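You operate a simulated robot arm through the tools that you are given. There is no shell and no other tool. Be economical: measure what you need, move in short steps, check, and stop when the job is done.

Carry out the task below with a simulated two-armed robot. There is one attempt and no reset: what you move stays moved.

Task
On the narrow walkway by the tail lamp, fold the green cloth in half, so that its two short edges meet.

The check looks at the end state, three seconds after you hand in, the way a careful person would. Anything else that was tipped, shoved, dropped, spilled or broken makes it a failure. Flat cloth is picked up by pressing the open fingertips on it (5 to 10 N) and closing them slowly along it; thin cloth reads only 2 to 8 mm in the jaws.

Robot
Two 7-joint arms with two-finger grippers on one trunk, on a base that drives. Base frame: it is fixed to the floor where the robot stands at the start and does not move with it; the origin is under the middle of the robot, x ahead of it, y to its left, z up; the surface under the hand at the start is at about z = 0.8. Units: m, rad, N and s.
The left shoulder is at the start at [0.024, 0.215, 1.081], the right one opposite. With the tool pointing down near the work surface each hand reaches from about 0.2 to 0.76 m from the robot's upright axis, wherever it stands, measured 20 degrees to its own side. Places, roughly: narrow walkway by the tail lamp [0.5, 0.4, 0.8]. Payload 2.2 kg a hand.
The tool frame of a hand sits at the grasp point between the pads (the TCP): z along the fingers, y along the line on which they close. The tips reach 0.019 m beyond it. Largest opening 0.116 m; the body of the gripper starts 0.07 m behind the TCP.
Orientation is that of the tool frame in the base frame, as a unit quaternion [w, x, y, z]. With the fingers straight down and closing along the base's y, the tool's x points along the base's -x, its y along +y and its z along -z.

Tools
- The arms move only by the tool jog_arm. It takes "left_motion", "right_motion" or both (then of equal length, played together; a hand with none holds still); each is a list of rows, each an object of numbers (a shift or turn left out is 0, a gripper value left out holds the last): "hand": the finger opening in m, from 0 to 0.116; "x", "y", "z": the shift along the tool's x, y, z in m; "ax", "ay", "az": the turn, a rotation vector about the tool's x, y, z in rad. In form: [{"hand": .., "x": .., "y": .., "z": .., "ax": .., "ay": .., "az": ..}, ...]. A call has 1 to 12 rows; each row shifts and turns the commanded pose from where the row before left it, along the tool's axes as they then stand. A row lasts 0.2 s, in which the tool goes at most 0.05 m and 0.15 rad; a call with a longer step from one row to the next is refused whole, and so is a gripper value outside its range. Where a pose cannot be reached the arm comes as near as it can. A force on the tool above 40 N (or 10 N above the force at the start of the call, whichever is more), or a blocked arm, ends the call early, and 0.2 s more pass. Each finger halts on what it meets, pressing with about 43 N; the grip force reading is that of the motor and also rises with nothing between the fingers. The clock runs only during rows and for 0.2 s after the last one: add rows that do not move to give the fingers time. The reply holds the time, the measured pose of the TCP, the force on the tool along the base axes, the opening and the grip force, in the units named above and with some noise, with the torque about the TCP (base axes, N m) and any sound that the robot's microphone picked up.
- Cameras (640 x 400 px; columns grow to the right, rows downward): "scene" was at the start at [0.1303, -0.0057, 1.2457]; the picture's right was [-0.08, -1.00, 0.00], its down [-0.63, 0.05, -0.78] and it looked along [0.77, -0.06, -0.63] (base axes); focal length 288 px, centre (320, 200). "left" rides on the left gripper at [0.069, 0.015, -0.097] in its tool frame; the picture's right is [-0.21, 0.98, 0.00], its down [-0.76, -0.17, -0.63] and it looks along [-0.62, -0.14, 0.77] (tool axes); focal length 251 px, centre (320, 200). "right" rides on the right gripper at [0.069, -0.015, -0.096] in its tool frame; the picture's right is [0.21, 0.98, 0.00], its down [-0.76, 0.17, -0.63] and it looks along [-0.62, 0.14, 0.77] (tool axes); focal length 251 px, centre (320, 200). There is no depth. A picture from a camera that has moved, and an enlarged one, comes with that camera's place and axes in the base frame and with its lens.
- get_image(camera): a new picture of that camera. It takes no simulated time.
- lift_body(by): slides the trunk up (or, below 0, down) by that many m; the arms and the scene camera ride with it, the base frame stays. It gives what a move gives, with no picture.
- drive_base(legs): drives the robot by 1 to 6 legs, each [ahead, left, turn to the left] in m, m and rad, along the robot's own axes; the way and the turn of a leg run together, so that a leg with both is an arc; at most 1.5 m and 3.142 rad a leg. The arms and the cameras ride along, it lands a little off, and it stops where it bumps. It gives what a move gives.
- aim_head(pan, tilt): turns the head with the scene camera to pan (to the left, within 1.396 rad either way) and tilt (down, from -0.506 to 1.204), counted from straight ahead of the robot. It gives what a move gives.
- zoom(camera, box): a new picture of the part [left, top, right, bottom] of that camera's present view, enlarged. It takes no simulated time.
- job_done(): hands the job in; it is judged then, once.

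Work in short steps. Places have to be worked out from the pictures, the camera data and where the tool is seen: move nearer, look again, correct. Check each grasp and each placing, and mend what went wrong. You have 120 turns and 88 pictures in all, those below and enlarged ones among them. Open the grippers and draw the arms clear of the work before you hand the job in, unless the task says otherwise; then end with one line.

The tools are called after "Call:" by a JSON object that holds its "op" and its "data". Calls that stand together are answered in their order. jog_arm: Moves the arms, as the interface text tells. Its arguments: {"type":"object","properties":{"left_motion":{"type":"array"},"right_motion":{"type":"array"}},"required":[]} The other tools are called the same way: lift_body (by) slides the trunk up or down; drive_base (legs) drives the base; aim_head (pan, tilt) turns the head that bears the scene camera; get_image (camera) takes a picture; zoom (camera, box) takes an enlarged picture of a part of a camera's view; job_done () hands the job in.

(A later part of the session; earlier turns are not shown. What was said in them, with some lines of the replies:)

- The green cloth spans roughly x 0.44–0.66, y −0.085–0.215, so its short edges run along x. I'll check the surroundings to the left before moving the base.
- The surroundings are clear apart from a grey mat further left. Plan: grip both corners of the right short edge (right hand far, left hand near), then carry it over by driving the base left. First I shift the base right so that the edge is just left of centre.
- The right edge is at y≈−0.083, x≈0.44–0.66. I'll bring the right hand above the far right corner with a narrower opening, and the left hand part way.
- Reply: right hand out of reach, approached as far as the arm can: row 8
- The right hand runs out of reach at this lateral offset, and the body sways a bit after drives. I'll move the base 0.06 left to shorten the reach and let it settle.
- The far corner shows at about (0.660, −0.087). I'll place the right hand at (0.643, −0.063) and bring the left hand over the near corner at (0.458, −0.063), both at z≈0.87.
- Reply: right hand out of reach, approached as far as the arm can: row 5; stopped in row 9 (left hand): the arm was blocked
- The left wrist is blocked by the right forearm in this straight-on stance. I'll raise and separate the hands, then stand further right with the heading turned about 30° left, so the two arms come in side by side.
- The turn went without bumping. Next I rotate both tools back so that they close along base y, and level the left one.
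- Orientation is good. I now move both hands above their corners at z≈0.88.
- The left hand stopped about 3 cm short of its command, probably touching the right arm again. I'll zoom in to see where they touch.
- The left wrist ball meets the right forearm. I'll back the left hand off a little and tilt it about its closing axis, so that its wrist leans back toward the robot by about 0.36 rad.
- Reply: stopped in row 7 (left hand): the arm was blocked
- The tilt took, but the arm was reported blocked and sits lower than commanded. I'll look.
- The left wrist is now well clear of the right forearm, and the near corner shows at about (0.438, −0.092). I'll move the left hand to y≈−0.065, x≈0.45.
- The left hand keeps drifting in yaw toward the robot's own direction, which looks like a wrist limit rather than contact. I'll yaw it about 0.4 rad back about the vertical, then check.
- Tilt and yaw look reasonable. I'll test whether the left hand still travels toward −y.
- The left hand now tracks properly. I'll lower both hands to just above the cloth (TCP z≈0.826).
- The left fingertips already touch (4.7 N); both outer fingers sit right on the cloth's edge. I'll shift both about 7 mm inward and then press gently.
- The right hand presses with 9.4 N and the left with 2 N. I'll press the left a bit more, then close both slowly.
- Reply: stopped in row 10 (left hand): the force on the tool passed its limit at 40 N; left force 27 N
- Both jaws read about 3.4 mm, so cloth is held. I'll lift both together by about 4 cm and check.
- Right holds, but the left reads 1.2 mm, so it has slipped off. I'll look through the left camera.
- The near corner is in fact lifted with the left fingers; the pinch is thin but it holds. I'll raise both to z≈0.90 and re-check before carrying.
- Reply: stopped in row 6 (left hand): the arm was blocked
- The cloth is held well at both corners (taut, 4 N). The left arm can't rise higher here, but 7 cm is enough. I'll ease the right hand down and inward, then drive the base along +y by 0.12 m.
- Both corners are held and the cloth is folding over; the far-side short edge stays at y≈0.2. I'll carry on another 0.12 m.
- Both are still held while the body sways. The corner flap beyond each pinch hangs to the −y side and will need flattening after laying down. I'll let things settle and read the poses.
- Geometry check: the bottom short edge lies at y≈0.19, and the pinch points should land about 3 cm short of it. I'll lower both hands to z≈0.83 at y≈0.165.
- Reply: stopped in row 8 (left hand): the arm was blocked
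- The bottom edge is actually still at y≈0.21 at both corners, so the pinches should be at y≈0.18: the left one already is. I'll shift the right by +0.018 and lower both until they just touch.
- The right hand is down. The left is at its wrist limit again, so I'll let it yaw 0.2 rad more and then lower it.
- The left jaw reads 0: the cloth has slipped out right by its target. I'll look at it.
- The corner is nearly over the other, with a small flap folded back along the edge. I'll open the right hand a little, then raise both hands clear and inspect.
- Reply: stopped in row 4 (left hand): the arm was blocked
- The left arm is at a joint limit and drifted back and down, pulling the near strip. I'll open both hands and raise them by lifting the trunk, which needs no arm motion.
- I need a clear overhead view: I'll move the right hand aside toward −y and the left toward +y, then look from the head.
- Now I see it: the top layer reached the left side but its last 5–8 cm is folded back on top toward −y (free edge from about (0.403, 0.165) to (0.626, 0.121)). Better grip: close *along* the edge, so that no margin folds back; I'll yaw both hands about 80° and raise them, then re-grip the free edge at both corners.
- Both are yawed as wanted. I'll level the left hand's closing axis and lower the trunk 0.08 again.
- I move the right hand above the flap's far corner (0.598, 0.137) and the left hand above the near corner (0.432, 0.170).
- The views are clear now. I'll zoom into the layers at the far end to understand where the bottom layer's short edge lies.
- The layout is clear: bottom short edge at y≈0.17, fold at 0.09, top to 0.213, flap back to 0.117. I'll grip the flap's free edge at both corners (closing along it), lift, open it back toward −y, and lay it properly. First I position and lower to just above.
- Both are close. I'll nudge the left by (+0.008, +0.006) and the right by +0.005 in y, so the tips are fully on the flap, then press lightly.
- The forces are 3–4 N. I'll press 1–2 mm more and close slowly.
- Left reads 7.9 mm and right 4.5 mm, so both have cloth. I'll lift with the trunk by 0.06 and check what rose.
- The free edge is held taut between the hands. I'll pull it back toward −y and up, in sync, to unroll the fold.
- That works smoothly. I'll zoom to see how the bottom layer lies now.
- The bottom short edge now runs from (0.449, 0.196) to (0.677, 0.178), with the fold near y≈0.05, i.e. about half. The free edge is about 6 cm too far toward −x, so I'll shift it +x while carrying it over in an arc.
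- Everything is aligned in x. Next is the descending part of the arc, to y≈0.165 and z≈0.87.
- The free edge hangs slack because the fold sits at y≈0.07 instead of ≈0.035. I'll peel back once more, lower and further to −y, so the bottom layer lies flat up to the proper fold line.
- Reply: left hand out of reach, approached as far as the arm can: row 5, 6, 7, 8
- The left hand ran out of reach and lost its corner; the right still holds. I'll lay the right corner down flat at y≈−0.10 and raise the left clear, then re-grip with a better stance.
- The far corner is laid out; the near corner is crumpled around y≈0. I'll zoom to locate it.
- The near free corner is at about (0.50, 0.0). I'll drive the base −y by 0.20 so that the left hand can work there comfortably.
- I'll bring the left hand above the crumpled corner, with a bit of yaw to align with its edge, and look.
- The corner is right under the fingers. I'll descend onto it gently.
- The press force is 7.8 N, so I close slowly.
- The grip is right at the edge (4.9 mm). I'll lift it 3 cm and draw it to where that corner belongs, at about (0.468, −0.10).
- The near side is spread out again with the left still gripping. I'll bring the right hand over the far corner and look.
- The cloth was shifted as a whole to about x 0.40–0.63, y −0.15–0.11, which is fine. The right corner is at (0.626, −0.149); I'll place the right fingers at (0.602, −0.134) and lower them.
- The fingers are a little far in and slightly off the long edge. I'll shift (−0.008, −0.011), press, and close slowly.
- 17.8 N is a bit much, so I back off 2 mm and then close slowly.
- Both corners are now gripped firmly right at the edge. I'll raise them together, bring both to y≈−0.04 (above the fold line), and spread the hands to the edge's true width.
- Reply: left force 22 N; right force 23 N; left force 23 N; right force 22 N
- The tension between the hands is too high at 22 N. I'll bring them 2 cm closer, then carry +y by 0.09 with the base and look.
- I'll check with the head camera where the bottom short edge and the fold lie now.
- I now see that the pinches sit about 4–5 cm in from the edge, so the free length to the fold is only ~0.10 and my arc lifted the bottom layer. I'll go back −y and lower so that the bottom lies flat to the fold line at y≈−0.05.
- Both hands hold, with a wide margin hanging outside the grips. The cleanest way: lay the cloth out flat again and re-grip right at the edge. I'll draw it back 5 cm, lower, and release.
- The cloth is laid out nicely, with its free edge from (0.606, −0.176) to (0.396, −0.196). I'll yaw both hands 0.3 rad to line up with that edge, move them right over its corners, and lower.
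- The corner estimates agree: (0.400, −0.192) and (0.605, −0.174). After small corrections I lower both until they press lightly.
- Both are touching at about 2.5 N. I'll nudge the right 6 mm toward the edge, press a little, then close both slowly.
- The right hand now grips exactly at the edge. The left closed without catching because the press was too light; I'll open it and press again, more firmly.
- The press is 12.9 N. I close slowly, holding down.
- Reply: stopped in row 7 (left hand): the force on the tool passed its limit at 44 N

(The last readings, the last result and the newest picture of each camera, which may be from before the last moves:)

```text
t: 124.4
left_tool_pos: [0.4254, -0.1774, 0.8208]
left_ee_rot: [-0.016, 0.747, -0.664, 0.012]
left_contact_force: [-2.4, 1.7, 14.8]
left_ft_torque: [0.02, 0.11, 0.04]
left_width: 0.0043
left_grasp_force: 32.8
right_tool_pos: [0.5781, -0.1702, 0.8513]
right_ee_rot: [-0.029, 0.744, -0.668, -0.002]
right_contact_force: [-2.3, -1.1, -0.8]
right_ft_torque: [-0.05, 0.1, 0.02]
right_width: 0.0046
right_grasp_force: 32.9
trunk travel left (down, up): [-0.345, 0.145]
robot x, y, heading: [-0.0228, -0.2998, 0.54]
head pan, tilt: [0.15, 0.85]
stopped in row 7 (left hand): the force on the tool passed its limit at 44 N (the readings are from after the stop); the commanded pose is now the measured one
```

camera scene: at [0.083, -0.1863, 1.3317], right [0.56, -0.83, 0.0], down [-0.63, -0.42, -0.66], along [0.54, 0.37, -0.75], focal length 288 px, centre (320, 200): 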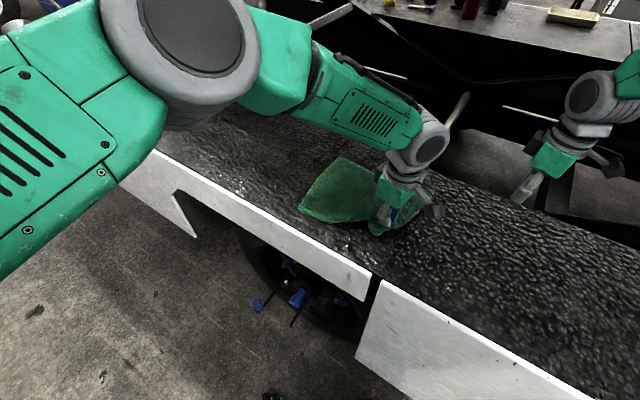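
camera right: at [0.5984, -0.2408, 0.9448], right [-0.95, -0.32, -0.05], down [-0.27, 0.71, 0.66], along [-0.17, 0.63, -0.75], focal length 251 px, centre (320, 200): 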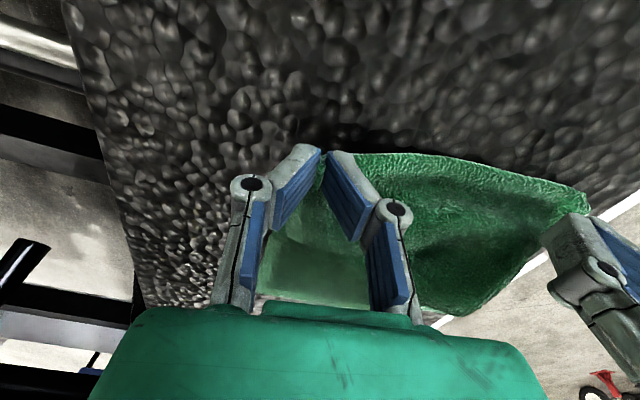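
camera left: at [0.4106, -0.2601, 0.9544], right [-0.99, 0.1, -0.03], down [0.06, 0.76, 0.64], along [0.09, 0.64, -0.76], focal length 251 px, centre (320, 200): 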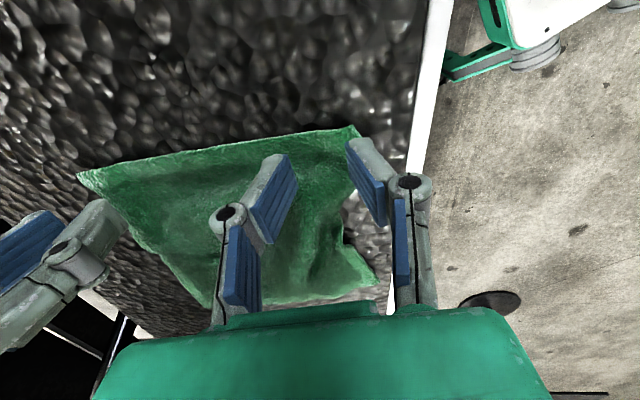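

Left 4.3 mm, right 4.5 mm: both are held at the edge. There is still a hump in the middle, so I'll raise the left to match and draw the edge back −y by 9 cm, low, to pull the cloth flat.

Call:
{"op": "jog_arm", "data": {"left_motion": [{"z": -0.008}, {"z": -0.01}, {"z": -0.01}, {}]}}

Call:
{"op": "drive_base", "data": {"legs": [[-0.046, -0.077, 0]]}}

Call:
{"op": "jog_arm", "data": {"left_motion": [{}, {}, {}, {}, {}, {}, {}]}}

Call:
{"op": "get_image", "data": {"camera": "scene"}}

```text
t: 125.4
left_tool_pos: [0.4229, -0.1773, 0.8495]
left_ee_rot: [-0.016, 0.747, -0.665, 0.011]
left_contact_force: [2.0, 0.2, 0.8]
left_ft_torque: [-0.02, 0.0, 0.02]
left_width: 0.0041
left_grasp_force: 33.1
right_tool_pos: [0.5778, -0.1696, 0.8518]
right_ee_rot: [-0.03, 0.743, -0.669, -0.002]
right_contact_force: [-2.0, -0.8, 0.1]
right_ft_torque: [-0.03, 0.1, 0.03]
right_width: 0.0043
right_grasp_force: 32.5
trunk travel left (down, up): [-0.345, 0.145]
robot x, y, heading: [-0.0231, -0.3003, 0.538]
head pan, tilt: [0.15, 0.85]
```

```text
t: 126.5
left_tool_pos: [0.4081, -0.2344, 0.8543]
left_ee_rot: [-0.012, 0.748, -0.663, 0.025]
left_contact_force: [0.8, 2.9, 0.2]
left_ft_torque: [-0.23, 0.08, -0.01]
left_width: 0.0042
left_grasp_force: 32.8
right_tool_pos: [0.5594, -0.2263, 0.8589]
right_ee_rot: [-0.027, 0.746, -0.666, 0.013]
right_contact_force: [-1.1, 1.1, -0.4]
right_ft_torque: [-0.13, -0.04, 0.04]
right_width: 0.0042
right_grasp_force: 33.4
trunk travel left (down, up): [-0.345, 0.145]
robot x, y, heading: [-0.0272, -0.3836, 0.534]
head pan, tilt: [0.15, 0.85]
```

```text
t: 128.1
left_tool_pos: [0.409, -0.2408, 0.8536]
left_ee_rot: [-0.016, 0.749, -0.662, 0.018]
left_contact_force: [0.2, 1.0, 0.2]
left_ft_torque: [-0.08, 0.02, -0.02]
left_width: 0.0042
left_grasp_force: 32.5
right_tool_pos: [0.5594, -0.2335, 0.859]
right_ee_rot: [-0.031, 0.746, -0.665, 0.008]
right_contact_force: [-1.1, 1.1, 0.7]
right_ft_torque: [-0.03, 0.02, -0.02]
right_width: 0.0042
right_grasp_force: 32.8
trunk travel left (down, up): [-0.345, 0.145]
robot x, y, heading: [-0.0281, -0.3789, 0.542]
head pan, tilt: [0.15, 0.85]
```

```text
5 pictures are left
camera scene: at [0.0727, -0.3058, 1.3517], right [0.64, -0.77, 0.0], down [-0.58, -0.48, -0.66], along [0.51, 0.42, -0.75], focal length 288 px, centre (320, 200)
```

scene: 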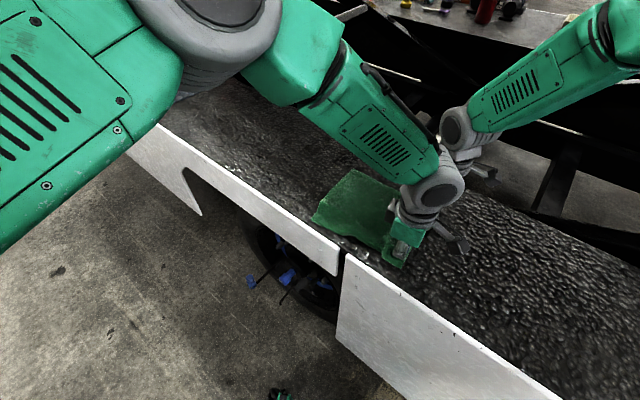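

The cloth is nearly flat now: bottom edge from (0.388, −0.021) to (0.587, 0.003), free edge at y≈−0.245, so the fold line should be at about −0.155. I'll raise the edge above that line, then carry it over in a proper arc of radius ~0.14.

Call:
{"op": "jog_arm", "data": {"right_motion": [{"x": -0.0141, "y": -0.0014, "z": -0.008}, {"x": -0.0141, "y": -0.0014, "z": -0.008}, {"x": -0.0141, "y": -0.0014, "z": -0.008}, {"x": -0.0141, "y": -0.0014, "z": -0.008}, {"x": -0.0141, "y": -0.0014, "z": -0.007}, {"x": -0.0141, "y": -0.0014, "z": -0.006}, {}, {}], "left_motion": [{"x": -0.0141, "y": -0.0017, "z": -0.008}, {"x": -0.0141, "y": -0.0017, "z": -0.008}, {"x": -0.0141, "y": -0.0017, "z": -0.008}, {"x": -0.0141, "y": -0.0017, "z": -0.008}, {"x": -0.0141, "y": -0.0017, "z": -0.008}, {"x": -0.0141, "y": -0.0017, "z": -0.008}, {}, {}]}}

Call:
{"op": "lift_body", "data": {"by": 0.04}}

Call:
{"op": "drive_base", "data": {"legs": [[0.031, 0.0515, 0]]}}

Call:
{"op": "lift_body", "data": {"by": -0.03}}

Call:
{"op": "jog_arm", "data": {"left_motion": [{}, {}, {}, {}, {}, {}]}}

```text
t: 129.9
left_tool_pos: [0.4063, -0.152, 0.9029]
left_ee_rot: [-0.011, 0.753, -0.658, 0.023]
left_contact_force: [-1.1, 0.1, 0.2]
left_ft_torque: [-0.08, 0.07, 0.02]
left_width: 0.0042
left_grasp_force: 33.1
right_tool_pos: [0.5554, -0.1481, 0.9061]
right_ee_rot: [-0.031, 0.746, -0.665, 0.009]
right_contact_force: [0.1, 0.3, -0.2]
right_ft_torque: [-0.07, 0.02, -0.02]
right_width: 0.0044
right_grasp_force: 32.7
trunk travel left (down, up): [-0.345, 0.145]
robot x, y, heading: [-0.0288, -0.3796, 0.538]
head pan, tilt: [0.15, 0.85]
```

```text
t: 130.8
left_tool_pos: [0.409, -0.1539, 0.9433]
left_ee_rot: [-0.013, 0.752, -0.659, 0.02]
left_contact_force: [0.5, -0.4, 0.1]
left_ft_torque: [-0.05, 0.08, 0.0]
left_width: 0.0042
left_grasp_force: 32.4
right_tool_pos: [0.5586, -0.1513, 0.9443]
right_ee_rot: [-0.031, 0.746, -0.665, 0.006]
right_contact_force: [-0.2, 0.0, -0.2]
right_ft_torque: [-0.07, 0.03, -0.02]
right_width: 0.0044
right_grasp_force: 33.1
trunk travel left (down, up): [-0.385, 0.105]
robot x, y, heading: [-0.0314, -0.3778, 0.54]
head pan, tilt: [0.15, 0.85]
```

```text
t: 131.7
left_tool_pos: [0.4237, -0.1055, 0.9531]
left_ee_rot: [-0.018, 0.757, -0.652, 0.024]
left_contact_force: [0.7, -0.4, -0.6]
left_ft_torque: [-0.03, 0.1, 0.01]
left_width: 0.0046
left_grasp_force: 32.8
right_tool_pos: [0.5681, -0.1097, 0.9451]
right_ee_rot: [-0.033, 0.744, -0.667, -0.001]
right_contact_force: [0.2, -0.1, 0.3]
right_ft_torque: [0.07, 0.07, 0.0]
right_width: 0.0042
right_grasp_force: 32.8
trunk travel left (down, up): [-0.385, 0.105]
robot x, y, heading: [-0.0231, -0.3222, 0.533]
head pan, tilt: [0.15, 0.85]
```

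```text
t: 132.5
left_tool_pos: [0.4216, -0.0929, 0.9314]
left_ee_rot: [-0.016, 0.763, -0.646, 0.036]
left_contact_force: [0.2, 1.1, 0.5]
left_ft_torque: [-0.09, 0.05, -0.04]
left_width: 0.004
left_grasp_force: 32.4
right_tool_pos: [0.5624, -0.1036, 0.9173]
right_ee_rot: [-0.033, 0.745, -0.667, 0.002]
right_contact_force: [-0.1, 1.1, -0.2]
right_ft_torque: [-0.06, 0.05, -0.01]
right_width: 0.0044
right_grasp_force: 33.0
trunk travel left (down, up): [-0.355, 0.135]
robot x, y, heading: [-0.0279, -0.3197, 0.539]
head pan, tilt: [0.15, 0.85]
```

```text
t: 133.9
left_tool_pos: [0.4201, -0.1042, 0.9226]
left_ee_rot: [-0.017, 0.758, -0.652, 0.022]
left_contact_force: [0.9, -0.1, -0.5]
left_ft_torque: [-0.04, 0.06, -0.01]
left_width: 0.0045
left_grasp_force: 32.9
right_tool_pos: [0.5662, -0.1097, 0.917]
right_ee_rot: [-0.035, 0.744, -0.668, 0.001]
right_contact_force: [-0.4, -0.1, 0.2]
right_ft_torque: [-0.04, 0.06, 0.02]
right_width: 0.0043
right_grasp_force: 32.7
trunk travel left (down, up): [-0.355, 0.135]
robot x, y, heading: [-0.0287, -0.3246, 0.533]
head pan, tilt: [0.15, 0.85]
```

Both grips hold. I'll take one enlarged view to see the fold before laying it over.

Call:
{"op": "zoom", "data": {"camera": "scene", "box": [260, 120, 480, 290]}}

```text
2.35 times, centred on (370, 205) of scene
camera zoom: at [0.0778, -0.2546, 1.3616], right [0.63, -0.77, -0.01], down [-0.59, -0.47, -0.66], along [0.51, 0.42, -0.75], focal length 679 px, centre (202, 188)
```

zoom: 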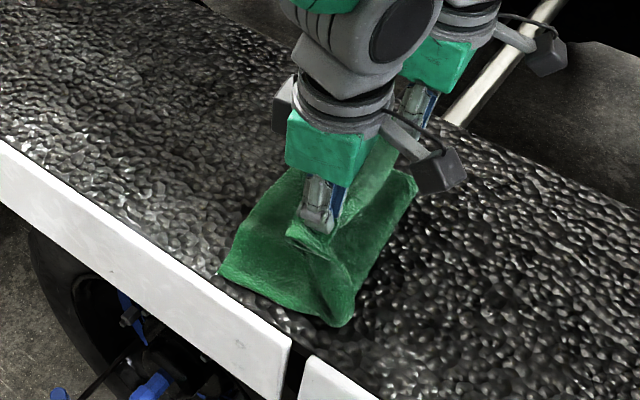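

The shape is right: fold loop near y≈−0.15, bottom edge at −0.026 and 0.0. I'll carry on +y 0.055 and lower.

Call:
{"op": "drive_base", "data": {"legs": [[0.029, 0.049, 0]]}}

Call:
{"op": "lift_body", "data": {"by": -0.035}}

Call:
{"op": "jog_arm", "data": {"left_motion": [{}, {}, {}, {}, {}, {}, {}, {}]}}

```text
t: 134.8
left_tool_pos: [0.4312, -0.0541, 0.9301]
left_ee_rot: [-0.019, 0.763, -0.646, 0.027]
left_contact_force: [1.1, -0.9, -0.9]
left_ft_torque: [0.04, 0.09, -0.07]
left_width: 0.0043
left_grasp_force: 32.9
right_tool_pos: [0.5726, -0.0673, 0.9155]
right_ee_rot: [-0.036, 0.743, -0.668, -0.005]
right_contact_force: [1.0, -0.2, 0.0]
right_ft_torque: [0.03, 0.09, -0.02]
right_width: 0.0046
right_grasp_force: 33.0
trunk travel left (down, up): [-0.355, 0.135]
robot x, y, heading: [-0.0261, -0.2722, 0.538]
head pan, tilt: [0.15, 0.85]
```

```text
t: 135.6
left_tool_pos: [0.4304, -0.0499, 0.9028]
left_ee_rot: [-0.019, 0.766, -0.641, 0.036]
left_contact_force: [0.5, 0.0, 0.3]
left_ft_torque: [-0.01, 0.08, -0.02]
left_width: 0.004
left_grasp_force: 32.9
right_tool_pos: [0.5693, -0.0662, 0.8844]
right_ee_rot: [-0.038, 0.744, -0.668, -0.003]
right_contact_force: [0.4, 0.6, -0.6]
right_ft_torque: [0.02, 0.04, 0.0]
right_width: 0.0046
right_grasp_force: 33.1
trunk travel left (down, up): [-0.32, 0.17]
robot x, y, heading: [-0.0282, -0.2709, 0.536]
head pan, tilt: [0.15, 0.85]
```

```text
t: 137.4
left_tool_pos: [0.4289, -0.0533, 0.899]
left_ee_rot: [-0.019, 0.765, -0.642, 0.031]
left_contact_force: [-0.1, -0.8, -0.1]
left_ft_torque: [0.02, 0.06, -0.04]
left_width: 0.0043
left_grasp_force: 33.1
right_tool_pos: [0.5721, -0.0679, 0.8832]
right_ee_rot: [-0.036, 0.743, -0.668, -0.005]
right_contact_force: [0.3, -0.6, 0.1]
right_ft_torque: [0.04, 0.09, -0.01]
right_width: 0.0042
right_grasp_force: 32.3
trunk travel left (down, up): [-0.32, 0.17]
robot x, y, heading: [-0.0241, -0.2735, 0.536]
head pan, tilt: [0.15, 0.85]
```

Now the final descent: left to (0.410, −0.026), right to (0.562, −0.008), just above the bottom layer.

Call:
{"op": "jog_arm", "data": {"left_motion": [{"x": -0.008, "y": 0.004, "z": 0.008}, {"x": -0.008, "y": 0.004, "z": 0.011}, {"x": -0.007, "y": 0.004, "z": 0.013}, {"x": -0.0045, "y": 0.0036, "z": 0.016}, {"x": -0.004, "y": 0.003, "z": 0.017}, {}, {}, {}], "right_motion": [{"x": -0.014, "y": 0.001, "z": 0.006}, {"x": -0.014, "y": 0.001, "z": 0.009}, {"x": -0.012, "y": 0.001, "z": 0.011}, {"x": -0.01, "y": 0.0015, "z": 0.015}, {"x": -0.008, "y": 0.0015, "z": 0.015}, {}, {}, {}]}}

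Call:
{"op": "get_image", "data": {"camera": "right"}}

```text
t: 139.2
left_tool_pos: [0.407, -0.0224, 0.8303]
left_ee_rot: [-0.02, 0.766, -0.642, 0.03]
left_contact_force: [0.6, 1.3, 2.7]
left_ft_torque: [0.03, 0.05, -0.03]
left_width: 0.0044
left_grasp_force: 33.0
right_tool_pos: [0.5583, -0.005, 0.8305]
right_ee_rot: [-0.037, 0.743, -0.668, -0.003]
right_contact_force: [-1.8, -0.7, 1.5]
right_ft_torque: [0.02, 0.09, 0.07]
right_width: 0.0043
right_grasp_force: 32.3
trunk travel left (down, up): [-0.32, 0.17]
robot x, y, heading: [-0.0232, -0.2717, 0.535]
head pan, tilt: [0.15, 0.85]
```

```text
3 pictures are left
camera right: at [0.5768, -0.0775, 0.9243], right [-0.95, -0.32, -0.06], down [-0.27, 0.7, 0.66], along [-0.17, 0.64, -0.75], focal length 251 px, centre (320, 200)
```

right: 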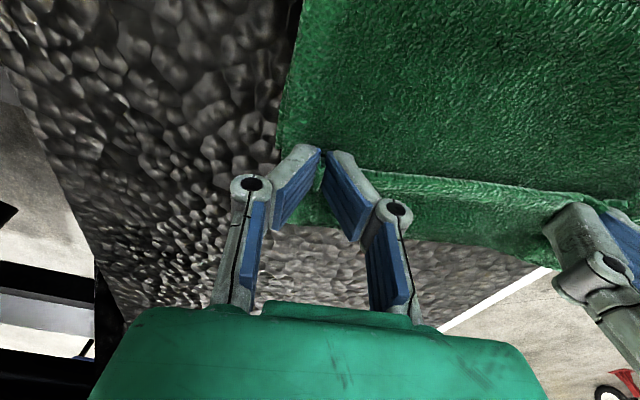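

The free edge is in place but the slack bulges out past it: the fold settled short of half because my arc was too taut. The grips are firm, so I'll peel back lower and further once more, then return on a smaller arc.

Call:
{"op": "jog_arm", "data": {"left_motion": [{"x": 0.004, "y": 0.0024, "z": -0.013}, {"x": 0.016, "y": 0.0024, "z": -0.013}, {"x": 0.02, "y": 0.0024, "z": -0.013}, {"x": 0.02, "y": 0.0024}, {"x": 0.02, "y": 0.0024}, {"x": 0.02, "y": 0.0024}, {}], "right_motion": [{"x": 0.006, "y": 0.0018, "z": -0.014}, {"x": 0.02, "y": 0.0018, "z": -0.014}, {"x": 0.021, "y": 0.0018, "z": -0.014}, {"x": 0.022, "y": 0.0018}, {"x": 0.022, "y": 0.0018}, {"x": 0.021, "y": 0.0018}, {}]}}

Call:
{"op": "drive_base", "data": {"legs": [[-0.072, -0.12, 0]]}}

Call:
{"op": "lift_body", "data": {"by": -0.02}}

Call:
{"op": "jog_arm", "data": {"left_motion": [{}, {}, {}, {}, {}, {}, {}]}}

```text
t: 140.8
left_tool_pos: [0.4081, -0.1225, 0.8704]
left_ee_rot: [-0.015, 0.767, -0.641, 0.031]
left_contact_force: [-0.5, -0.6, -1.1]
left_ft_torque: [-0.04, 0.04, -0.06]
left_width: 0.0042
left_grasp_force: 33.1
right_tool_pos: [0.5596, -0.1195, 0.8655]
right_ee_rot: [-0.037, 0.743, -0.668, -0.002]
right_contact_force: [-0.1, 0.7, 0.9]
right_ft_torque: [-0.01, 0.08, 0.0]
right_width: 0.0043
right_grasp_force: 32.9
trunk travel left (down, up): [-0.32, 0.17]
robot x, y, heading: [-0.0267, -0.2724, 0.536]
head pan, tilt: [0.15, 0.85]
```

```text
t: 142.2
left_tool_pos: [0.4008, -0.2386, 0.8802]
left_ee_rot: [-0.016, 0.77, -0.636, 0.047]
left_contact_force: [-0.4, 0.4, 0.9]
left_ft_torque: [-0.15, 0.01, -0.04]
left_width: 0.0042
left_grasp_force: 33.0
right_tool_pos: [0.5464, -0.237, 0.8702]
right_ee_rot: [-0.035, 0.746, -0.665, 0.007]
right_contact_force: [-1.4, 1.4, 0.0]
right_ft_torque: [-0.16, 0.01, 0.02]
right_width: 0.0042
right_grasp_force: 32.6
trunk travel left (down, up): [-0.32, 0.17]
robot x, y, heading: [-0.0276, -0.4085, 0.538]
head pan, tilt: [0.15, 0.85]
```

```text
t: 142.8
left_tool_pos: [0.3982, -0.2407, 0.8641]
left_ee_rot: [-0.02, 0.77, -0.636, 0.046]
left_contact_force: [-0.5, 0.3, 0.4]
left_ft_torque: [-0.06, -0.02, -0.04]
left_width: 0.0044
left_grasp_force: 32.9
right_tool_pos: [0.5438, -0.2391, 0.8533]
right_ee_rot: [-0.039, 0.748, -0.662, 0.005]
right_contact_force: [-0.6, 0.5, 0.1]
right_ft_torque: [-0.08, 0.0, 0.0]
right_width: 0.0044
right_grasp_force: 33.0
trunk travel left (down, up): [-0.3, 0.19]
robot x, y, heading: [-0.0331, -0.4002, 0.545]
head pan, tilt: [0.15, 0.85]
```

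```text
t: 144.4
left_tool_pos: [0.406, -0.253, 0.8596]
left_ee_rot: [-0.023, 0.77, -0.637, 0.037]
left_contact_force: [0.1, 0.3, 0.2]
left_ft_torque: [-0.03, 0.04, -0.04]
left_width: 0.0042
left_grasp_force: 33.2
right_tool_pos: [0.5509, -0.2508, 0.8488]
right_ee_rot: [-0.04, 0.746, -0.665, -0.001]
right_contact_force: [-0.9, -0.1, 0.8]
right_ft_torque: [-0.02, 0.02, -0.01]
right_width: 0.0046
right_grasp_force: 33.1
trunk travel left (down, up): [-0.3, 0.19]
robot x, y, heading: [-0.029, -0.4068, 0.54]
head pan, tilt: [0.15, 0.85]
```

I'll pull 3 cm further and lower to flatten it, then raise on the smaller arc to above the fold line (y≈−0.157, z≈0.90).

Call:
{"op": "jog_arm", "data": {"left_motion": [{"x": 0.015, "y": 0.002, "z": 0.007}, {"x": 0.015, "y": 0.002, "z": 0.007}, {}, {"x": -0.018, "y": -0.0041, "z": -0.015}, {"x": -0.018, "y": -0.0041, "z": -0.015}, {"x": -0.018, "y": -0.0041, "z": -0.012}, {"x": -0.018, "y": -0.0041, "z": -0.01}, {"x": -0.018, "y": -0.0041, "z": -0.007}, {"x": -0.018, "y": -0.0041, "z": -0.003}, {"x": -0.017, "y": -0.0041}, {}, {}], "right_motion": [{"x": 0.015, "y": 0.0015, "z": 0.005}, {"x": 0.015, "y": 0.0015, "z": 0.005}, {}, {"x": -0.018, "y": -0.0025, "z": -0.015}, {"x": -0.018, "y": -0.0025, "z": -0.015}, {"x": -0.018, "y": -0.0025, "z": -0.012}, {"x": -0.018, "y": -0.0025, "z": -0.01}, {"x": -0.018, "y": -0.0025, "z": -0.007}, {"x": -0.018, "y": -0.0025, "z": -0.004}, {"x": -0.017, "y": -0.0025}, {}, {}]}}

Call:
{"op": "drive_base", "data": {"legs": [[0.036, 0.06, 0]]}}

Call:
{"op": "lift_body", "data": {"by": -0.035}}

Call:
{"op": "drive_base", "data": {"legs": [[0.03, 0.05, 0]]}}

Call:
{"op": "jog_arm", "data": {"left_motion": [{}, {}, {}, {}, {}, {}, {}, {}]}}

```text
t: 147.0
left_tool_pos: [0.4094, -0.1571, 0.9077]
left_ee_rot: [-0.021, 0.77, -0.636, 0.037]
left_contact_force: [-0.5, 0.1, -0.5]
left_ft_torque: [0.0, -0.01, -0.01]
left_width: 0.0042
left_grasp_force: 33.0
right_tool_pos: [0.5522, -0.1588, 0.9072]
right_ee_rot: [-0.039, 0.746, -0.665, -0.002]
right_contact_force: [-0.3, 1.0, -0.3]
right_ft_torque: [-0.03, 0.03, 0.0]
right_width: 0.0045
right_grasp_force: 32.7
trunk travel left (down, up): [-0.3, 0.19]
robot x, y, heading: [-0.0284, -0.4066, 0.545]
head pan, tilt: [0.15, 0.85]
```

```text
t: 148.0
left_tool_pos: [0.424, -0.1023, 0.9134]
left_ee_rot: [-0.025, 0.775, -0.63, 0.037]
left_contact_force: [0.5, -0.3, -0.9]
left_ft_torque: [0.02, 0.07, -0.03]
left_width: 0.004
left_grasp_force: 33.0
right_tool_pos: [0.5661, -0.1124, 0.907]
right_ee_rot: [-0.044, 0.743, -0.667, -0.013]
right_contact_force: [1.6, -0.6, 0.0]
right_ft_torque: [0.05, 0.14, -0.01]
right_width: 0.0041
right_grasp_force: 33.3
trunk travel left (down, up): [-0.3, 0.19]
robot x, y, heading: [-0.0264, -0.3388, 0.54]
head pan, tilt: [0.15, 0.85]
```

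```text
t: 148.8
left_tool_pos: [0.4239, -0.0985, 0.8856]
left_ee_rot: [-0.023, 0.78, -0.624, 0.046]
left_contact_force: [1.2, -0.1, 0.1]
left_ft_torque: [0.04, 0.03, -0.03]
left_width: 0.0042
left_grasp_force: 32.6
right_tool_pos: [0.5629, -0.115, 0.8746]
right_ee_rot: [-0.043, 0.743, -0.668, -0.011]
right_contact_force: [-0.2, -1.1, -0.3]
right_ft_torque: [0.09, 0.04, 0.06]
right_width: 0.0043
right_grasp_force: 33.1
trunk travel left (down, up): [-0.265, 0.225]
robot x, y, heading: [-0.0227, -0.3458, 0.542]
head pan, tilt: [0.15, 0.85]
```

```text
t: 149.8
left_tool_pos: [0.4408, -0.0636, 0.8903]
left_ee_rot: [-0.028, 0.781, -0.623, 0.041]
left_contact_force: [0.3, -1.7, -0.5]
left_ft_torque: [0.14, 0.04, 0.0]
left_width: 0.0043
left_grasp_force: 32.9
right_tool_pos: [0.5785, -0.0834, 0.8722]
right_ee_rot: [-0.048, 0.742, -0.668, -0.023]
right_contact_force: [1.4, -2.0, 0.2]
right_ft_torque: [0.1, 0.15, 0.0]
right_width: 0.0045
right_grasp_force: 33.0
trunk travel left (down, up): [-0.265, 0.225]
robot x, y, heading: [-0.0205, -0.2917, 0.542]
head pan, tilt: [0.15, 0.85]
```

```text
t: 151.6
left_tool_pos: [0.4465, -0.073, 0.8919]
left_ee_rot: [-0.028, 0.783, -0.621, 0.041]
left_contact_force: [1.7, -1.6, -1.4]
left_ft_torque: [0.14, 0.07, -0.02]
left_width: 0.004
left_grasp_force: 33.3
right_tool_pos: [0.5846, -0.0931, 0.8752]
right_ee_rot: [-0.05, 0.741, -0.669, -0.025]
right_contact_force: [-0.7, -1.2, 0.3]
right_ft_torque: [0.05, 0.1, 0.02]
right_width: 0.0045
right_grasp_force: 32.9
trunk travel left (down, up): [-0.265, 0.225]
robot x, y, heading: [-0.0177, -0.2955, 0.54]
head pan, tilt: [0.15, 0.85]
```

I'll let the sway die out, then use one enlarged view to fix the final targets.

Call:
{"op": "jog_arm", "data": {"left_motion": [{}, {}, {}, {}, {}, {}, {}, {}, {}, {}]}}

Call:
{"op": "zoom", "data": {"camera": "scene", "box": [240, 110, 470, 290]}}

```text
t: 153.8
left_tool_pos: [0.4279, -0.0393, 0.8985]
left_ee_rot: [-0.022, 0.785, -0.616, 0.06]
left_contact_force: [0.0, 0.0, 0.7]
left_ft_torque: [-0.04, 0.0, -0.03]
left_width: 0.0044
left_grasp_force: 33.1
right_tool_pos: [0.5635, -0.0602, 0.8762]
right_ee_rot: [-0.045, 0.744, -0.667, -0.01]
right_contact_force: [-1.0, 1.3, -0.7]
right_ft_torque: [-0.06, -0.01, -0.01]
right_width: 0.0045
right_grasp_force: 32.8
trunk travel left (down, up): [-0.265, 0.225]
robot x, y, heading: [-0.0234, -0.2929, 0.538]
head pan, tilt: [0.15, 0.85]
```

```text
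2.22 times, centred on (355, 200) of scene
camera zoom: at [0.0698, -0.2012, 1.2714], right [0.64, -0.77, 0.01], down [-0.58, -0.49, -0.65], along [0.51, 0.41, -0.76], focal length 641 px, centre (242, 200)
```

zoom: 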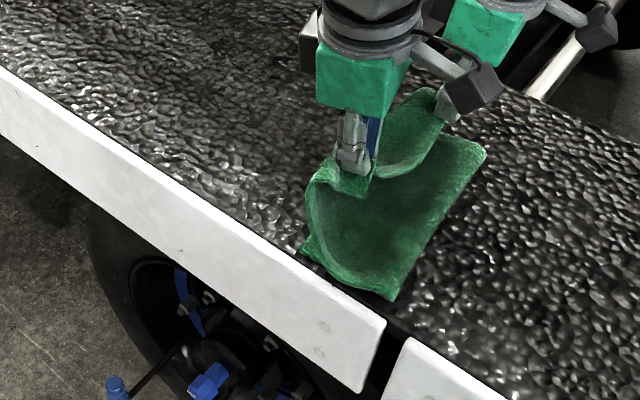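

The fold still sits at y≈−0.11: my arc was still too high and dragged it. I'll go back again, and this time return low (hands only ~6 cm up) and slowly, with the arms alone, so that the slack belly falls on the fold side.

Call:
{"op": "jog_arm", "data": {"left_motion": [{"ax": -0.109, "z": 0.01}, {"az": 0.12, "z": 0.01}, {"x": 0.0186, "y": 0.0045, "z": 0.002}, {"x": 0.0186, "y": 0.0045, "z": 0.002}, {"x": 0.0186, "y": 0.0045, "z": 0.002}, {"x": 0.0186, "y": 0.0045, "z": 0.002}, {"x": 0.0186, "y": 0.0045, "z": 0.002}, {"x": 0.0186, "y": 0.0045, "z": 0.002}, {"x": 0.0186, "y": 0.0045, "z": 0.002}, {}], "right_motion": [{"z": 0.003}, {"z": 0.003}, {"x": 0.0165, "y": 0.002}, {"x": 0.0165, "y": 0.002}, {"x": 0.0165, "y": 0.002}, {"x": 0.0165, "y": 0.002}, {"x": 0.0165, "y": 0.002}, {"x": 0.0165, "y": 0.002}, {"x": 0.0165, "y": 0.002}, {}]}}

Call:
{"op": "drive_base", "data": {"legs": [[-0.036, -0.06, 0]]}}

Call:
{"op": "jog_arm", "data": {"left_motion": [{}, {}, {}, {}, {}, {}, {}, {}, {}, {}, {}, {}]}}

```text
t: 156.0
left_tool_pos: [0.4153, -0.1826, 0.8642]
left_ee_rot: [0.02, 0.746, -0.666, 0.017]
left_contact_force: [0.5, -0.5, 0.7]
left_ft_torque: [0.04, -0.03, 0.05]
left_width: 0.0044
left_grasp_force: 32.7
right_tool_pos: [0.567, -0.1861, 0.8597]
right_ee_rot: [-0.047, 0.742, -0.669, -0.013]
right_contact_force: [-0.6, -0.9, 0.2]
right_ft_torque: [0.0, 0.05, -0.02]
right_width: 0.0046
right_grasp_force: 33.4
trunk travel left (down, up): [-0.265, 0.225]
robot x, y, heading: [-0.0208, -0.2935, 0.541]
head pan, tilt: [0.15, 0.85]
```

```text
t: 157.0
left_tool_pos: [0.3968, -0.2261, 0.8735]
left_ee_rot: [0.018, 0.742, -0.669, 0.032]
left_contact_force: [-1.9, -0.7, 0.5]
left_ft_torque: [0.02, -0.25, 0.04]
left_width: 0.004
left_grasp_force: 33.1
right_tool_pos: [0.5473, -0.2254, 0.8688]
right_ee_rot: [-0.044, 0.745, -0.666, 0.001]
right_contact_force: [-0.8, 2.1, 0.7]
right_ft_torque: [-0.23, -0.08, -0.01]
right_width: 0.0045
right_grasp_force: 32.7
trunk travel left (down, up): [-0.265, 0.225]
robot x, y, heading: [-0.0249, -0.3559, 0.54]
head pan, tilt: [0.15, 0.85]
```

```text
t: 159.6
left_tool_pos: [0.392, -0.2194, 0.8742]
left_ee_rot: [0.018, 0.743, -0.669, 0.031]
left_contact_force: [0.1, -0.2, -0.3]
left_ft_torque: [-0.01, -0.09, 0.07]
left_width: 0.0038
left_grasp_force: 33.0
right_tool_pos: [0.5427, -0.2182, 0.8699]
right_ee_rot: [-0.046, 0.746, -0.664, 0.003]
right_contact_force: [-0.8, 1.1, 0.4]
right_ft_torque: [-0.11, 0.02, -0.01]
right_width: 0.0047
right_grasp_force: 33.0
trunk travel left (down, up): [-0.265, 0.225]
robot x, y, heading: [-0.0297, -0.3447, 0.542]
head pan, tilt: [0.15, 0.85]
```

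I'll pull the last bit back and low, and let it settle.

Call:
{"op": "jog_arm", "data": {"left_motion": [{"x": 0.0115, "y": 0.001, "z": 0.007}, {"x": 0.0115, "y": 0.001, "z": 0.008}, {"x": 0.0115, "y": 0.001, "z": 0.008}, {}, {}, {}, {}, {}, {}, {}], "right_motion": [{"x": 0.0115, "y": 0.001, "z": 0.006}, {"x": 0.0115, "y": 0.001, "z": 0.007}, {"x": 0.0115, "y": 0.001, "z": 0.007}, {}, {}, {}, {}, {}, {}, {}]}}

```text
t: 161.8
left_tool_pos: [0.4089, -0.2793, 0.8478]
left_ee_rot: [0.016, 0.745, -0.667, 0.019]
left_contact_force: [2.3, -0.4, -1.0]
left_ft_torque: [0.06, -0.05, 0.03]
left_width: 0.004
left_grasp_force: 32.8
right_tool_pos: [0.5606, -0.2785, 0.8404]
right_ee_rot: [-0.048, 0.743, -0.667, -0.01]
right_contact_force: [-1.6, -0.7, -0.2]
right_ft_torque: [-0.01, 0.04, 0.02]
right_width: 0.0045
right_grasp_force: 32.8
trunk travel left (down, up): [-0.265, 0.225]
robot x, y, heading: [-0.0234, -0.3551, 0.543]
head pan, tilt: [0.15, 0.85]
```

Now the low, slow return with the arms only.

Call:
{"op": "jog_arm", "data": {"left_motion": [{"x": -0.0203, "y": -0.002, "z": -0.008}, {"x": -0.0203, "y": -0.002, "z": -0.008}, {"x": -0.0203, "y": -0.002, "z": -0.006}, {"x": -0.0203, "y": -0.002, "z": -0.004}, {"x": -0.0203, "y": -0.002, "z": -0.002}, {"x": -0.0203, "y": -0.002}, {"x": -0.0203, "y": -0.002}, {"x": -0.0203, "y": -0.002, "z": 0.002}, {"x": -0.0203, "y": -0.002, "z": 0.005}, {"x": -0.0203, "y": -0.002, "z": 0.007}, {"x": -0.0203, "y": -0.002, "z": 0.008}, {}], "right_motion": [{"x": -0.0215, "y": -0.0023, "z": -0.01}, {"x": -0.0215, "y": -0.0023, "z": -0.009}, {"x": -0.0215, "y": -0.0023, "z": -0.007}, {"x": -0.0215, "y": -0.0023, "z": -0.004}, {"x": -0.0215, "y": -0.0023, "z": -0.002}, {"x": -0.0215, "y": -0.0023}, {"x": -0.0215, "y": -0.0023}, {"x": -0.0215, "y": -0.0023, "z": 0.002}, {"x": -0.0215, "y": -0.0023, "z": 0.004}, {"x": -0.0215, "y": -0.0023, "z": 0.005}, {"x": -0.0215, "y": -0.0023, "z": 0.006}, {}]}}

Call:
{"op": "jog_arm", "data": {"left_motion": [{}, {}, {}, {}, {}]}}

```text
t: 164.4
left_tool_pos: [0.4034, -0.0513, 0.8443]
left_ee_rot: [0.015, 0.743, -0.669, 0.023]
left_contact_force: [5.7, 1.7, 1.5]
left_ft_torque: [0.03, -0.17, 0.05]
left_width: 0.0045
left_grasp_force: 32.7
right_tool_pos: [0.5547, -0.0359, 0.8766]
right_ee_rot: [-0.048, 0.744, -0.666, -0.008]
right_contact_force: [-4.8, -2.0, -1.5]
right_ft_torque: [-0.08, 0.15, 0.06]
right_width: 0.0048
right_grasp_force: 33.2
trunk travel left (down, up): [-0.265, 0.225]
robot x, y, heading: [-0.0254, -0.355, 0.545]
head pan, tilt: [0.15, 0.85]
```

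```text
t: 165.6
left_tool_pos: [0.403, -0.0501, 0.8445]
left_ee_rot: [0.015, 0.743, -0.669, 0.023]
left_contact_force: [5.8, 1.3, 2.0]
left_ft_torque: [0.01, -0.18, 0.09]
left_width: 0.0043
left_grasp_force: 32.7
right_tool_pos: [0.5549, -0.034, 0.8773]
right_ee_rot: [-0.047, 0.745, -0.666, -0.006]
right_contact_force: [-6.8, -2.3, -2.2]
right_ft_torque: [-0.05, 0.17, 0.06]
right_width: 0.0047
right_grasp_force: 32.6
trunk travel left (down, up): [-0.265, 0.225]
robot x, y, heading: [-0.0224, -0.3515, 0.544]
head pan, tilt: [0.15, 0.85]
```

I'll use one picture here to see the fold and the bottom edge before laying down.

Call:
{"op": "zoom", "data": {"camera": "scene", "box": [240, 90, 500, 290]}}

```text
2.00 times, centred on (370, 190) of scene
camera zoom: at [0.0756, -0.2777, 1.2716], right [0.64, -0.77, 0.0], down [-0.58, -0.48, -0.66], along [0.51, 0.42, -0.75], focal length 577 px, centre (220, 220)
```

zoom: 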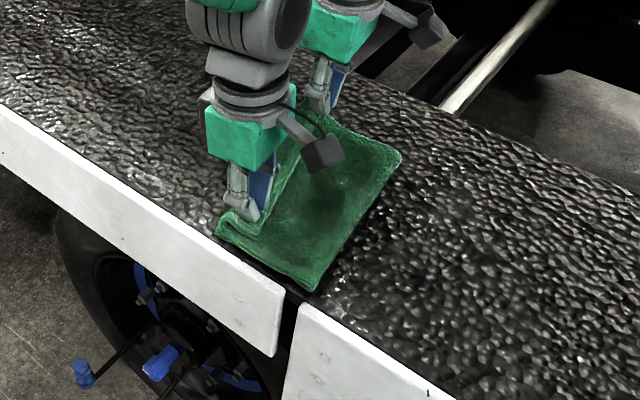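

This is much better: fold from (0.382, −0.146) to (0.611, −0.116), with only a small lip beyond the hands. I'll move the edge +y by ~4 cm while lowering, so the lip straightens out and the edges meet.

Call:
{"op": "jog_arm", "data": {"left_motion": [{"x": -0.009, "y": -0.0008}, {"x": -0.009, "y": -0.0008}, {"x": -0.009, "y": -0.001, "z": 0.004}, {"x": -0.008, "y": -0.001, "z": 0.006}, {"z": 0.006}, {"z": 0.003}, {}, {}], "right_motion": [{"x": -0.01, "y": -0.0005, "z": 0.012}, {"x": -0.01, "y": -0.0005, "z": 0.012}, {"x": -0.01, "y": -0.0005, "z": 0.01}, {"x": -0.01, "y": -0.0003, "z": 0.01}, {"z": 0.006}, {"z": 0.003}, {}, {}]}}

```text
t: 167.4
left_tool_pos: [0.402, -0.0161, 0.8254]
left_ee_rot: [0.013, 0.742, -0.669, 0.025]
left_contact_force: [0.4, 1.8, 23.2]
left_ft_torque: [-0.06, -0.08, 0.06]
left_width: 0.0042
left_grasp_force: 33.2
right_tool_pos: [0.5527, 0.0029, 0.8327]
right_ee_rot: [-0.049, 0.745, -0.665, -0.006]
right_contact_force: [-1.5, -1.0, 0.8]
right_ft_torque: [-0.01, 0.06, -0.04]
right_width: 0.0044
right_grasp_force: 33.1
right hand out of reach, approached as far as the arm can: row 4
trunk travel left (down, up): [-0.265, 0.225]
robot x, y, heading: [-0.0249, -0.3541, 0.543]
head pan, tilt: [0.15, 0.85]
```

The edges are down. I'll lower the right a touch, open both hands gently, lift clear with the trunk, and draw both hands back −y.

Call:
{"op": "jog_arm", "data": {"left_motion": [{"z": -0.003}, {}, {"hand": 0.01}, {"hand": 0.018}, {}, {"z": -0.006}, {"z": -0.015}, {}], "right_motion": [{"z": 0.004}, {"z": 0.003}, {"hand": 0.01}, {"hand": 0.018}, {}, {"z": -0.006}, {"z": -0.015}, {}]}}

Call:
{"op": "lift_body", "data": {"by": 0.11}}

Call:
{"op": "jog_arm", "data": {"left_motion": [{"x": 0.02}, {"x": 0.025}, {"x": 0.025}, {"x": 0.025}, {"x": 0.025}, {"x": 0.025}, {"x": 0.02}, {}, {}, {}, {}, {}], "right_motion": [{"x": 0.02}, {"x": 0.025}, {"x": 0.025}, {"x": 0.025}, {"x": 0.025}, {"x": 0.025}, {"x": 0.02}, {}, {}, {}, {}, {}]}}

```text
t: 169.2
left_tool_pos: [0.4013, -0.0127, 0.8456]
left_ee_rot: [0.017, 0.743, -0.669, 0.023]
left_contact_force: [0.2, -0.6, 0.3]
left_ft_torque: [0.0, -0.01, -0.01]
left_width: 0.0179
left_grasp_force: 0.1
right_tool_pos: [0.552, 0.0019, 0.8441]
right_ee_rot: [-0.046, 0.745, -0.666, -0.007]
right_contact_force: [0.5, -0.8, -0.7]
right_ft_torque: [-0.02, 0.05, -0.01]
right_width: 0.0179
right_grasp_force: 0.1
trunk travel left (down, up): [-0.265, 0.225]
robot x, y, heading: [-0.0237, -0.354, 0.541]
head pan, tilt: [0.15, 0.85]
```

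```text
t: 170.6
left_tool_pos: [0.4022, -0.0131, 0.9575]
left_ee_rot: [0.015, 0.742, -0.669, 0.023]
left_contact_force: [-0.4, 0.2, -0.3]
left_ft_torque: [-0.01, -0.01, -0.01]
left_width: 0.0179
left_grasp_force: 0.1
right_tool_pos: [0.5514, 0.0026, 0.9552]
right_ee_rot: [-0.047, 0.745, -0.666, -0.006]
right_contact_force: [0.8, 0.2, 0.3]
right_ft_torque: [0.0, 0.0, 0.01]
right_width: 0.018
right_grasp_force: 0.1
trunk travel left (down, up): [-0.375, 0.115]
robot x, y, heading: [-0.0246, -0.3527, 0.541]
head pan, tilt: [0.15, 0.85]
```

```text
t: 173.2
left_tool_pos: [0.4218, -0.17, 0.9675]
left_ee_rot: [0.023, 0.751, -0.66, 0.029]
left_contact_force: [0.7, 0.3, 0.0]
left_ft_torque: [-0.01, 0.01, 0.0]
left_width: 0.0182
left_grasp_force: 0.1
right_tool_pos: [0.5705, -0.1659, 0.9436]
right_ee_rot: [-0.047, 0.744, -0.666, -0.007]
right_contact_force: [0.1, -0.9, 0.4]
right_ft_torque: [-0.03, -0.02, -0.01]
right_width: 0.0182
right_grasp_force: 0.1
trunk travel left (down, up): [-0.375, 0.115]
robot x, y, heading: [-0.0228, -0.3534, 0.538]
head pan, tilt: [0.15, 0.85]
```

I'll draw the left hand off toward +y and the robot side, and the right further −y, so that the head camera gets a clear look with the last picture.

Call:
{"op": "jog_arm", "data": {"left_motion": [{"x": -0.03, "y": 0.01, "z": -0.005}, {"x": -0.03, "y": 0.01, "z": -0.005}, {"x": -0.035, "y": 0.01}, {"x": -0.035, "y": 0.01}, {"x": -0.035, "y": 0.01}, {"x": -0.035, "y": 0.01}, {"x": -0.035, "y": 0.01}, {"x": -0.035, "y": 0.01}, {"x": -0.035, "y": 0.01}, {"x": -0.035, "y": 0.01}, {"x": -0.035, "y": 0.01}, {}], "right_motion": [{"x": 0.015}, {"x": 0.02}, {"x": 0.02}, {"x": 0.02}, {"x": 0.02}, {}, {}, {}, {}, {}, {}, {}]}}

Call:
{"op": "zoom", "data": {"camera": "scene", "box": [230, 90, 490, 280]}}

```text
t: 175.8
left_tool_pos: [0.2701, 0.1828, 0.9555]
left_ee_rot: [0.015, 0.743, -0.668, 0.024]
left_contact_force: [0.2, 0.8, 0.2]
left_ft_torque: [0.0, -0.02, 0.02]
left_width: 0.0179
left_grasp_force: 0.1
right_tool_pos: [0.5801, -0.2565, 0.9383]
right_ee_rot: [-0.048, 0.745, -0.666, -0.006]
right_contact_force: [0.1, -0.2, -0.3]
right_ft_torque: [-0.01, -0.01, 0.02]
right_width: 0.0179
right_grasp_force: 0.0
trunk travel left (down, up): [-0.375, 0.115]
robot x, y, heading: [-0.0231, -0.3518, 0.544]
head pan, tilt: [0.15, 0.85]
```

```text
2.11 times, centred on (360, 185) of scene
camera zoom: at [0.075, -0.2766, 1.3816], right [0.64, -0.77, 0.0], down [-0.58, -0.48, -0.66], along [0.51, 0.42, -0.75], focal length 607 px, centre (236, 232)
```

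zoom: 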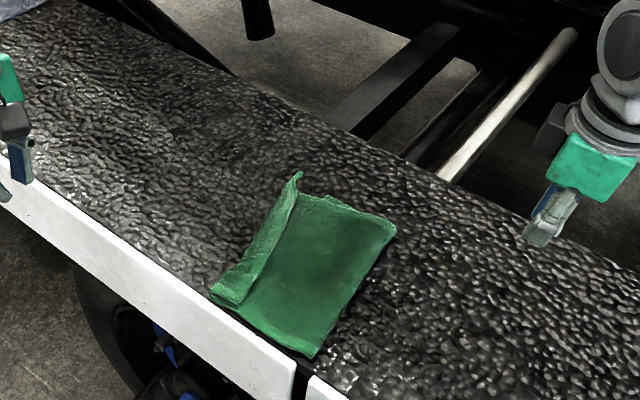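

The cloth is folded over with its edges close, but a 3 cm lip remains at the edge because the top layer is slightly long. I have no more pictures. A gentle fix: rest both hands' open fingertips on the top layer near the fold and draw it lightly toward the fold, which takes up the slack. First I move both above it, high.

Call:
{"op": "jog_arm", "data": {"left_motion": [{"hand": 0.06, "x": 0.0317, "y": -0.0153, "z": 0.002}, {"x": 0.0317, "y": -0.0153, "z": 0.002}, {"x": 0.0317, "y": -0.0153, "z": 0.002}, {"x": 0.0317, "y": -0.0153, "z": 0.002}, {"x": 0.0317, "y": -0.0153, "z": 0.002}, {"x": 0.0317, "y": -0.0153, "z": 0.002}, {"x": 0.0317, "y": -0.0153, "z": 0.002}, {"x": 0.0317, "y": -0.0153, "z": 0.002}, {"x": 0.0317, "y": -0.0153, "z": 0.002}, {}, {}, {}], "right_motion": [{"hand": 0.06}, {}, {}, {"x": -0.0308, "y": 0.0033, "z": 0.0022}, {"x": -0.0308, "y": 0.0033, "z": 0.0022}, {"x": -0.0308, "y": 0.0033, "z": 0.0022}, {"x": -0.0308, "y": 0.0033, "z": 0.0022}, {"x": -0.0308, "y": 0.0033, "z": 0.0022}, {"x": -0.0308, "y": 0.0033, "z": 0.0022}, {}, {}, {}]}}

Call:
{"op": "jog_arm", "data": {"left_motion": [{}, {}, {}, {}, {}, {}]}}

```text
t: 178.4
left_tool_pos: [0.4385, -0.08, 0.956]
left_ee_rot: [0.019, 0.748, -0.662, 0.027]
left_contact_force: [0.0, 0.4, -0.1]
left_ft_torque: [-0.01, 0.02, 0.01]
left_width: 0.0601
left_grasp_force: 0.1
right_tool_pos: [0.5395, -0.076, 0.9374]
right_ee_rot: [-0.048, 0.744, -0.666, -0.006]
right_contact_force: [0.2, -0.6, 0.8]
right_ft_torque: [0.02, 0.01, 0.01]
right_width: 0.06
right_grasp_force: 0.0
trunk travel left (down, up): [-0.375, 0.115]
robot x, y, heading: [-0.0279, -0.3524, 0.543]
head pan, tilt: [0.15, 0.85]
```

```text
t: 179.8
left_tool_pos: [0.4388, -0.078, 0.9565]
left_ee_rot: [0.017, 0.748, -0.663, 0.029]
left_contact_force: [-0.3, -0.6, -0.8]
left_ft_torque: [-0.05, -0.02, 0.0]
left_width: 0.0601
left_grasp_force: 0.1
right_tool_pos: [0.5399, -0.075, 0.9385]
right_ee_rot: [-0.048, 0.745, -0.666, -0.006]
right_contact_force: [-0.5, 0.2, -0.6]
right_ft_torque: [0.02, 0.0, 0.01]
right_width: 0.0602
right_grasp_force: 0.0
trunk travel left (down, up): [-0.375, 0.115]
robot x, y, heading: [-0.0248, -0.3522, 0.539]
head pan, tilt: [0.15, 0.85]
```

I'll separate the hands a little and lower toward the cloth.

Call:
{"op": "jog_arm", "data": {"left_motion": [{"y": 0.01}, {"z": 0.02}, {"z": 0.02}, {"z": 0.02}, {"z": 0.02}, {"z": 0.02}, {"z": 0.015}, {}, {}, {}], "right_motion": [{"y": -0.013}, {"z": 0.018}, {"z": 0.018}, {"z": 0.018}, {"z": 0.018}, {"z": 0.016}, {"z": 0.01}, {}, {}, {}]}}

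```text
t: 182.0
left_tool_pos: [0.43, -0.0931, 0.8384]
left_ee_rot: [0.015, 0.743, -0.669, 0.024]
left_contact_force: [-0.5, 0.1, 1.0]
left_ft_torque: [0.03, 0.0, -0.03]
left_width: 0.0602
left_grasp_force: 0.1
right_tool_pos: [0.5586, -0.0673, 0.8389]
right_ee_rot: [-0.048, 0.745, -0.665, -0.006]
right_contact_force: [0.1, 0.0, 0.3]
right_ft_torque: [-0.02, 0.0, -0.03]
right_width: 0.06
right_grasp_force: 0.1
trunk travel left (down, up): [-0.375, 0.115]
robot x, y, heading: [-0.0232, -0.352, 0.539]
head pan, tilt: [0.15, 0.85]
```

I creep down to find light contact.

Call:
{"op": "jog_arm", "data": {"left_motion": [{"z": 0.004}, {"z": 0.004}, {"z": 0.002}, {}, {}], "right_motion": [{"z": 0.004}, {"z": 0.004}, {"z": 0.003}, {}, {}]}}

```text
t: 183.2
left_tool_pos: [0.4296, -0.094, 0.8292]
left_ee_rot: [0.015, 0.743, -0.668, 0.023]
left_contact_force: [0.3, 0.8, 1.2]
left_ft_torque: [-0.01, -0.01, -0.01]
left_width: 0.06
left_grasp_force: 0.1
right_tool_pos: [0.5597, -0.066, 0.8283]
right_ee_rot: [-0.047, 0.745, -0.665, -0.006]
right_contact_force: [-0.8, -1.0, 3.2]
right_ft_torque: [-0.05, 0.08, 0.02]
right_width: 0.0603
right_grasp_force: 0.9
trunk travel left (down, up): [-0.375, 0.115]
robot x, y, heading: [-0.0226, -0.3559, 0.54]
head pan, tilt: [0.15, 0.85]
```

Light contact on both. I now draw the top layer toward the fold by 5 cm, keeping the press light.

Call:
{"op": "jog_arm", "data": {"left_motion": [{"z": 0.003}, {}, {"x": 0.007, "y": -0.0007, "z": 0.0004}, {"x": 0.007, "y": -0.0007, "z": 0.0004}, {"x": 0.007, "y": -0.0007, "z": 0.0004}, {"x": 0.007, "y": -0.0007, "z": 0.0004}, {"x": 0.007, "y": -0.0007, "z": 0.0004}, {"x": 0.007, "y": -0.0007, "z": 0.0004}, {"x": 0.007, "y": -0.0007, "z": 0.0004}, {}], "right_motion": [{"z": 0.001}, {}, {"x": 0.007, "y": 0.0008, "z": -0.0004}, {"x": 0.007, "y": 0.0008, "z": -0.0004}, {"x": 0.007, "y": 0.0008, "z": -0.0004}, {"x": 0.007, "y": 0.0008, "z": -0.0004}, {"x": 0.007, "y": 0.0008, "z": -0.0004}, {"x": 0.007, "y": 0.0008, "z": -0.0004}, {"x": 0.007, "y": 0.0008, "z": -0.0004}, {}]}}

```text
t: 185.4
left_tool_pos: [0.4384, -0.1418, 0.827]
left_ee_rot: [0.016, 0.743, -0.669, 0.024]
left_contact_force: [-0.7, 4.7, 5.1]
left_ft_torque: [0.08, 0.13, -0.03]
left_width: 0.0605
left_grasp_force: 0.8
right_tool_pos: [0.558, -0.1131, 0.8273]
right_ee_rot: [-0.048, 0.744, -0.666, -0.005]
right_contact_force: [0.0, 3.6, 5.4]
right_ft_torque: [0.05, 0.17, -0.15]
right_width: 0.0609
right_grasp_force: 0.5
trunk travel left (down, up): [-0.375, 0.115]
robot x, y, heading: [-0.0228, -0.3526, 0.546]
head pan, tilt: [0.15, 0.85]
```

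The drag met steady friction (about 4–5 N at 5 N press) and cloth is still under the fingers. I'll lift straight off and draw both arms well clear.

Call:
{"op": "jog_arm", "data": {"left_motion": [{"z": -0.004}, {"z": -0.012}, {"z": -0.02}, {"z": -0.02}, {"z": -0.02}, {}], "right_motion": [{"z": -0.004}, {"z": -0.012}, {"z": -0.02}, {"z": -0.02}, {"z": -0.02}, {}]}}

Call:
{"op": "lift_body", "data": {"by": 0.08}}

Call:
{"op": "jog_arm", "data": {"left_motion": [{"x": -0.03, "y": 0.012}, {"x": -0.035, "y": 0.012}, {"x": -0.035, "y": 0.012}, {"x": -0.035, "y": 0.012}, {"x": -0.035, "y": 0.012}, {"x": -0.035, "y": 0.012}, {"x": -0.035, "y": 0.012}, {"x": -0.035, "y": 0.012}, {"x": -0.035, "y": 0.012}, {}], "right_motion": [{"x": 0.03}, {"x": 0.035}, {"x": 0.035}, {"x": 0.035}, {"x": 0.035}, {"x": 0.035}, {}, {}, {}, {}]}}

```text
t: 186.8
left_tool_pos: [0.4393, -0.1392, 0.9012]
left_ee_rot: [0.016, 0.743, -0.669, 0.023]
left_contact_force: [-0.4, -0.1, 0.2]
left_ft_torque: [0.01, 0.0, 0.0]
left_width: 0.0598
left_grasp_force: 0.1
right_tool_pos: [0.5566, -0.1232, 0.8996]
right_ee_rot: [-0.047, 0.744, -0.666, -0.007]
right_contact_force: [0.8, -0.3, 0.0]
right_ft_torque: [-0.03, 0.02, 0.02]
right_width: 0.0601
right_grasp_force: 0.1
trunk travel left (down, up): [-0.375, 0.115]
robot x, y, heading: [-0.025, -0.3539, 0.539]
head pan, tilt: [0.15, 0.85]
```

```text
t: 188.0
left_tool_pos: [0.441, -0.1388, 0.9824]
left_ee_rot: [0.015, 0.743, -0.669, 0.024]
left_contact_force: [0.3, 0.4, 0.1]
left_ft_torque: [0.0, -0.02, 0.0]
left_width: 0.06
left_grasp_force: 0.0
right_tool_pos: [0.5576, -0.1226, 0.9788]
right_ee_rot: [-0.048, 0.745, -0.666, -0.007]
right_contact_force: [0.0, 0.0, -0.5]
right_ft_torque: [0.01, -0.03, 0.0]
right_width: 0.0599
right_grasp_force: 0.0
trunk travel left (down, up): [-0.455, 0.035]
robot x, y, heading: [-0.0216, -0.3556, 0.545]
head pan, tilt: [0.15, 0.85]
```

```text
t: 190.2
left_tool_pos: [0.2992, 0.1591, 0.9628]
left_ee_rot: [0.015, 0.743, -0.669, 0.024]
left_contact_force: [-0.5, 0.3, 0.1]
left_ft_torque: [-0.02, -0.05, 0.02]
left_width: 0.0598
left_grasp_force: 0.0
right_tool_pos: [0.5794, -0.3282, 0.9678]
right_ee_rot: [-0.048, 0.745, -0.666, -0.007]
right_contact_force: [-0.3, -0.4, -0.3]
right_ft_torque: [-0.01, 0.02, 0.01]
right_width: 0.0599
right_grasp_force: 0.1
trunk travel left (down, up): [-0.455, 0.035]
robot x, y, heading: [-0.0201, -0.3516, 0.54]
head pan, tilt: [0.15, 0.85]
```

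Both grippers are open and clear of the cloth, so I'm handing in.

Call:
{"op": "job_done", "data": {}}

```text
The job is handed in.
```

I folded the green cloth over on the walkway and handed the job in, but I can't confirm that its two short edges meet exactly. My last picture showed them within about 2 cm at the near end and 3–5 cm at the far end, with a lip about 3 cm wide at the edge. I then drew the top layer about 5 cm toward the fold to take up that slack, but had no pictures left to check the result. I saw nothing else tipped or shoved, and both hands were open and clear at the end.
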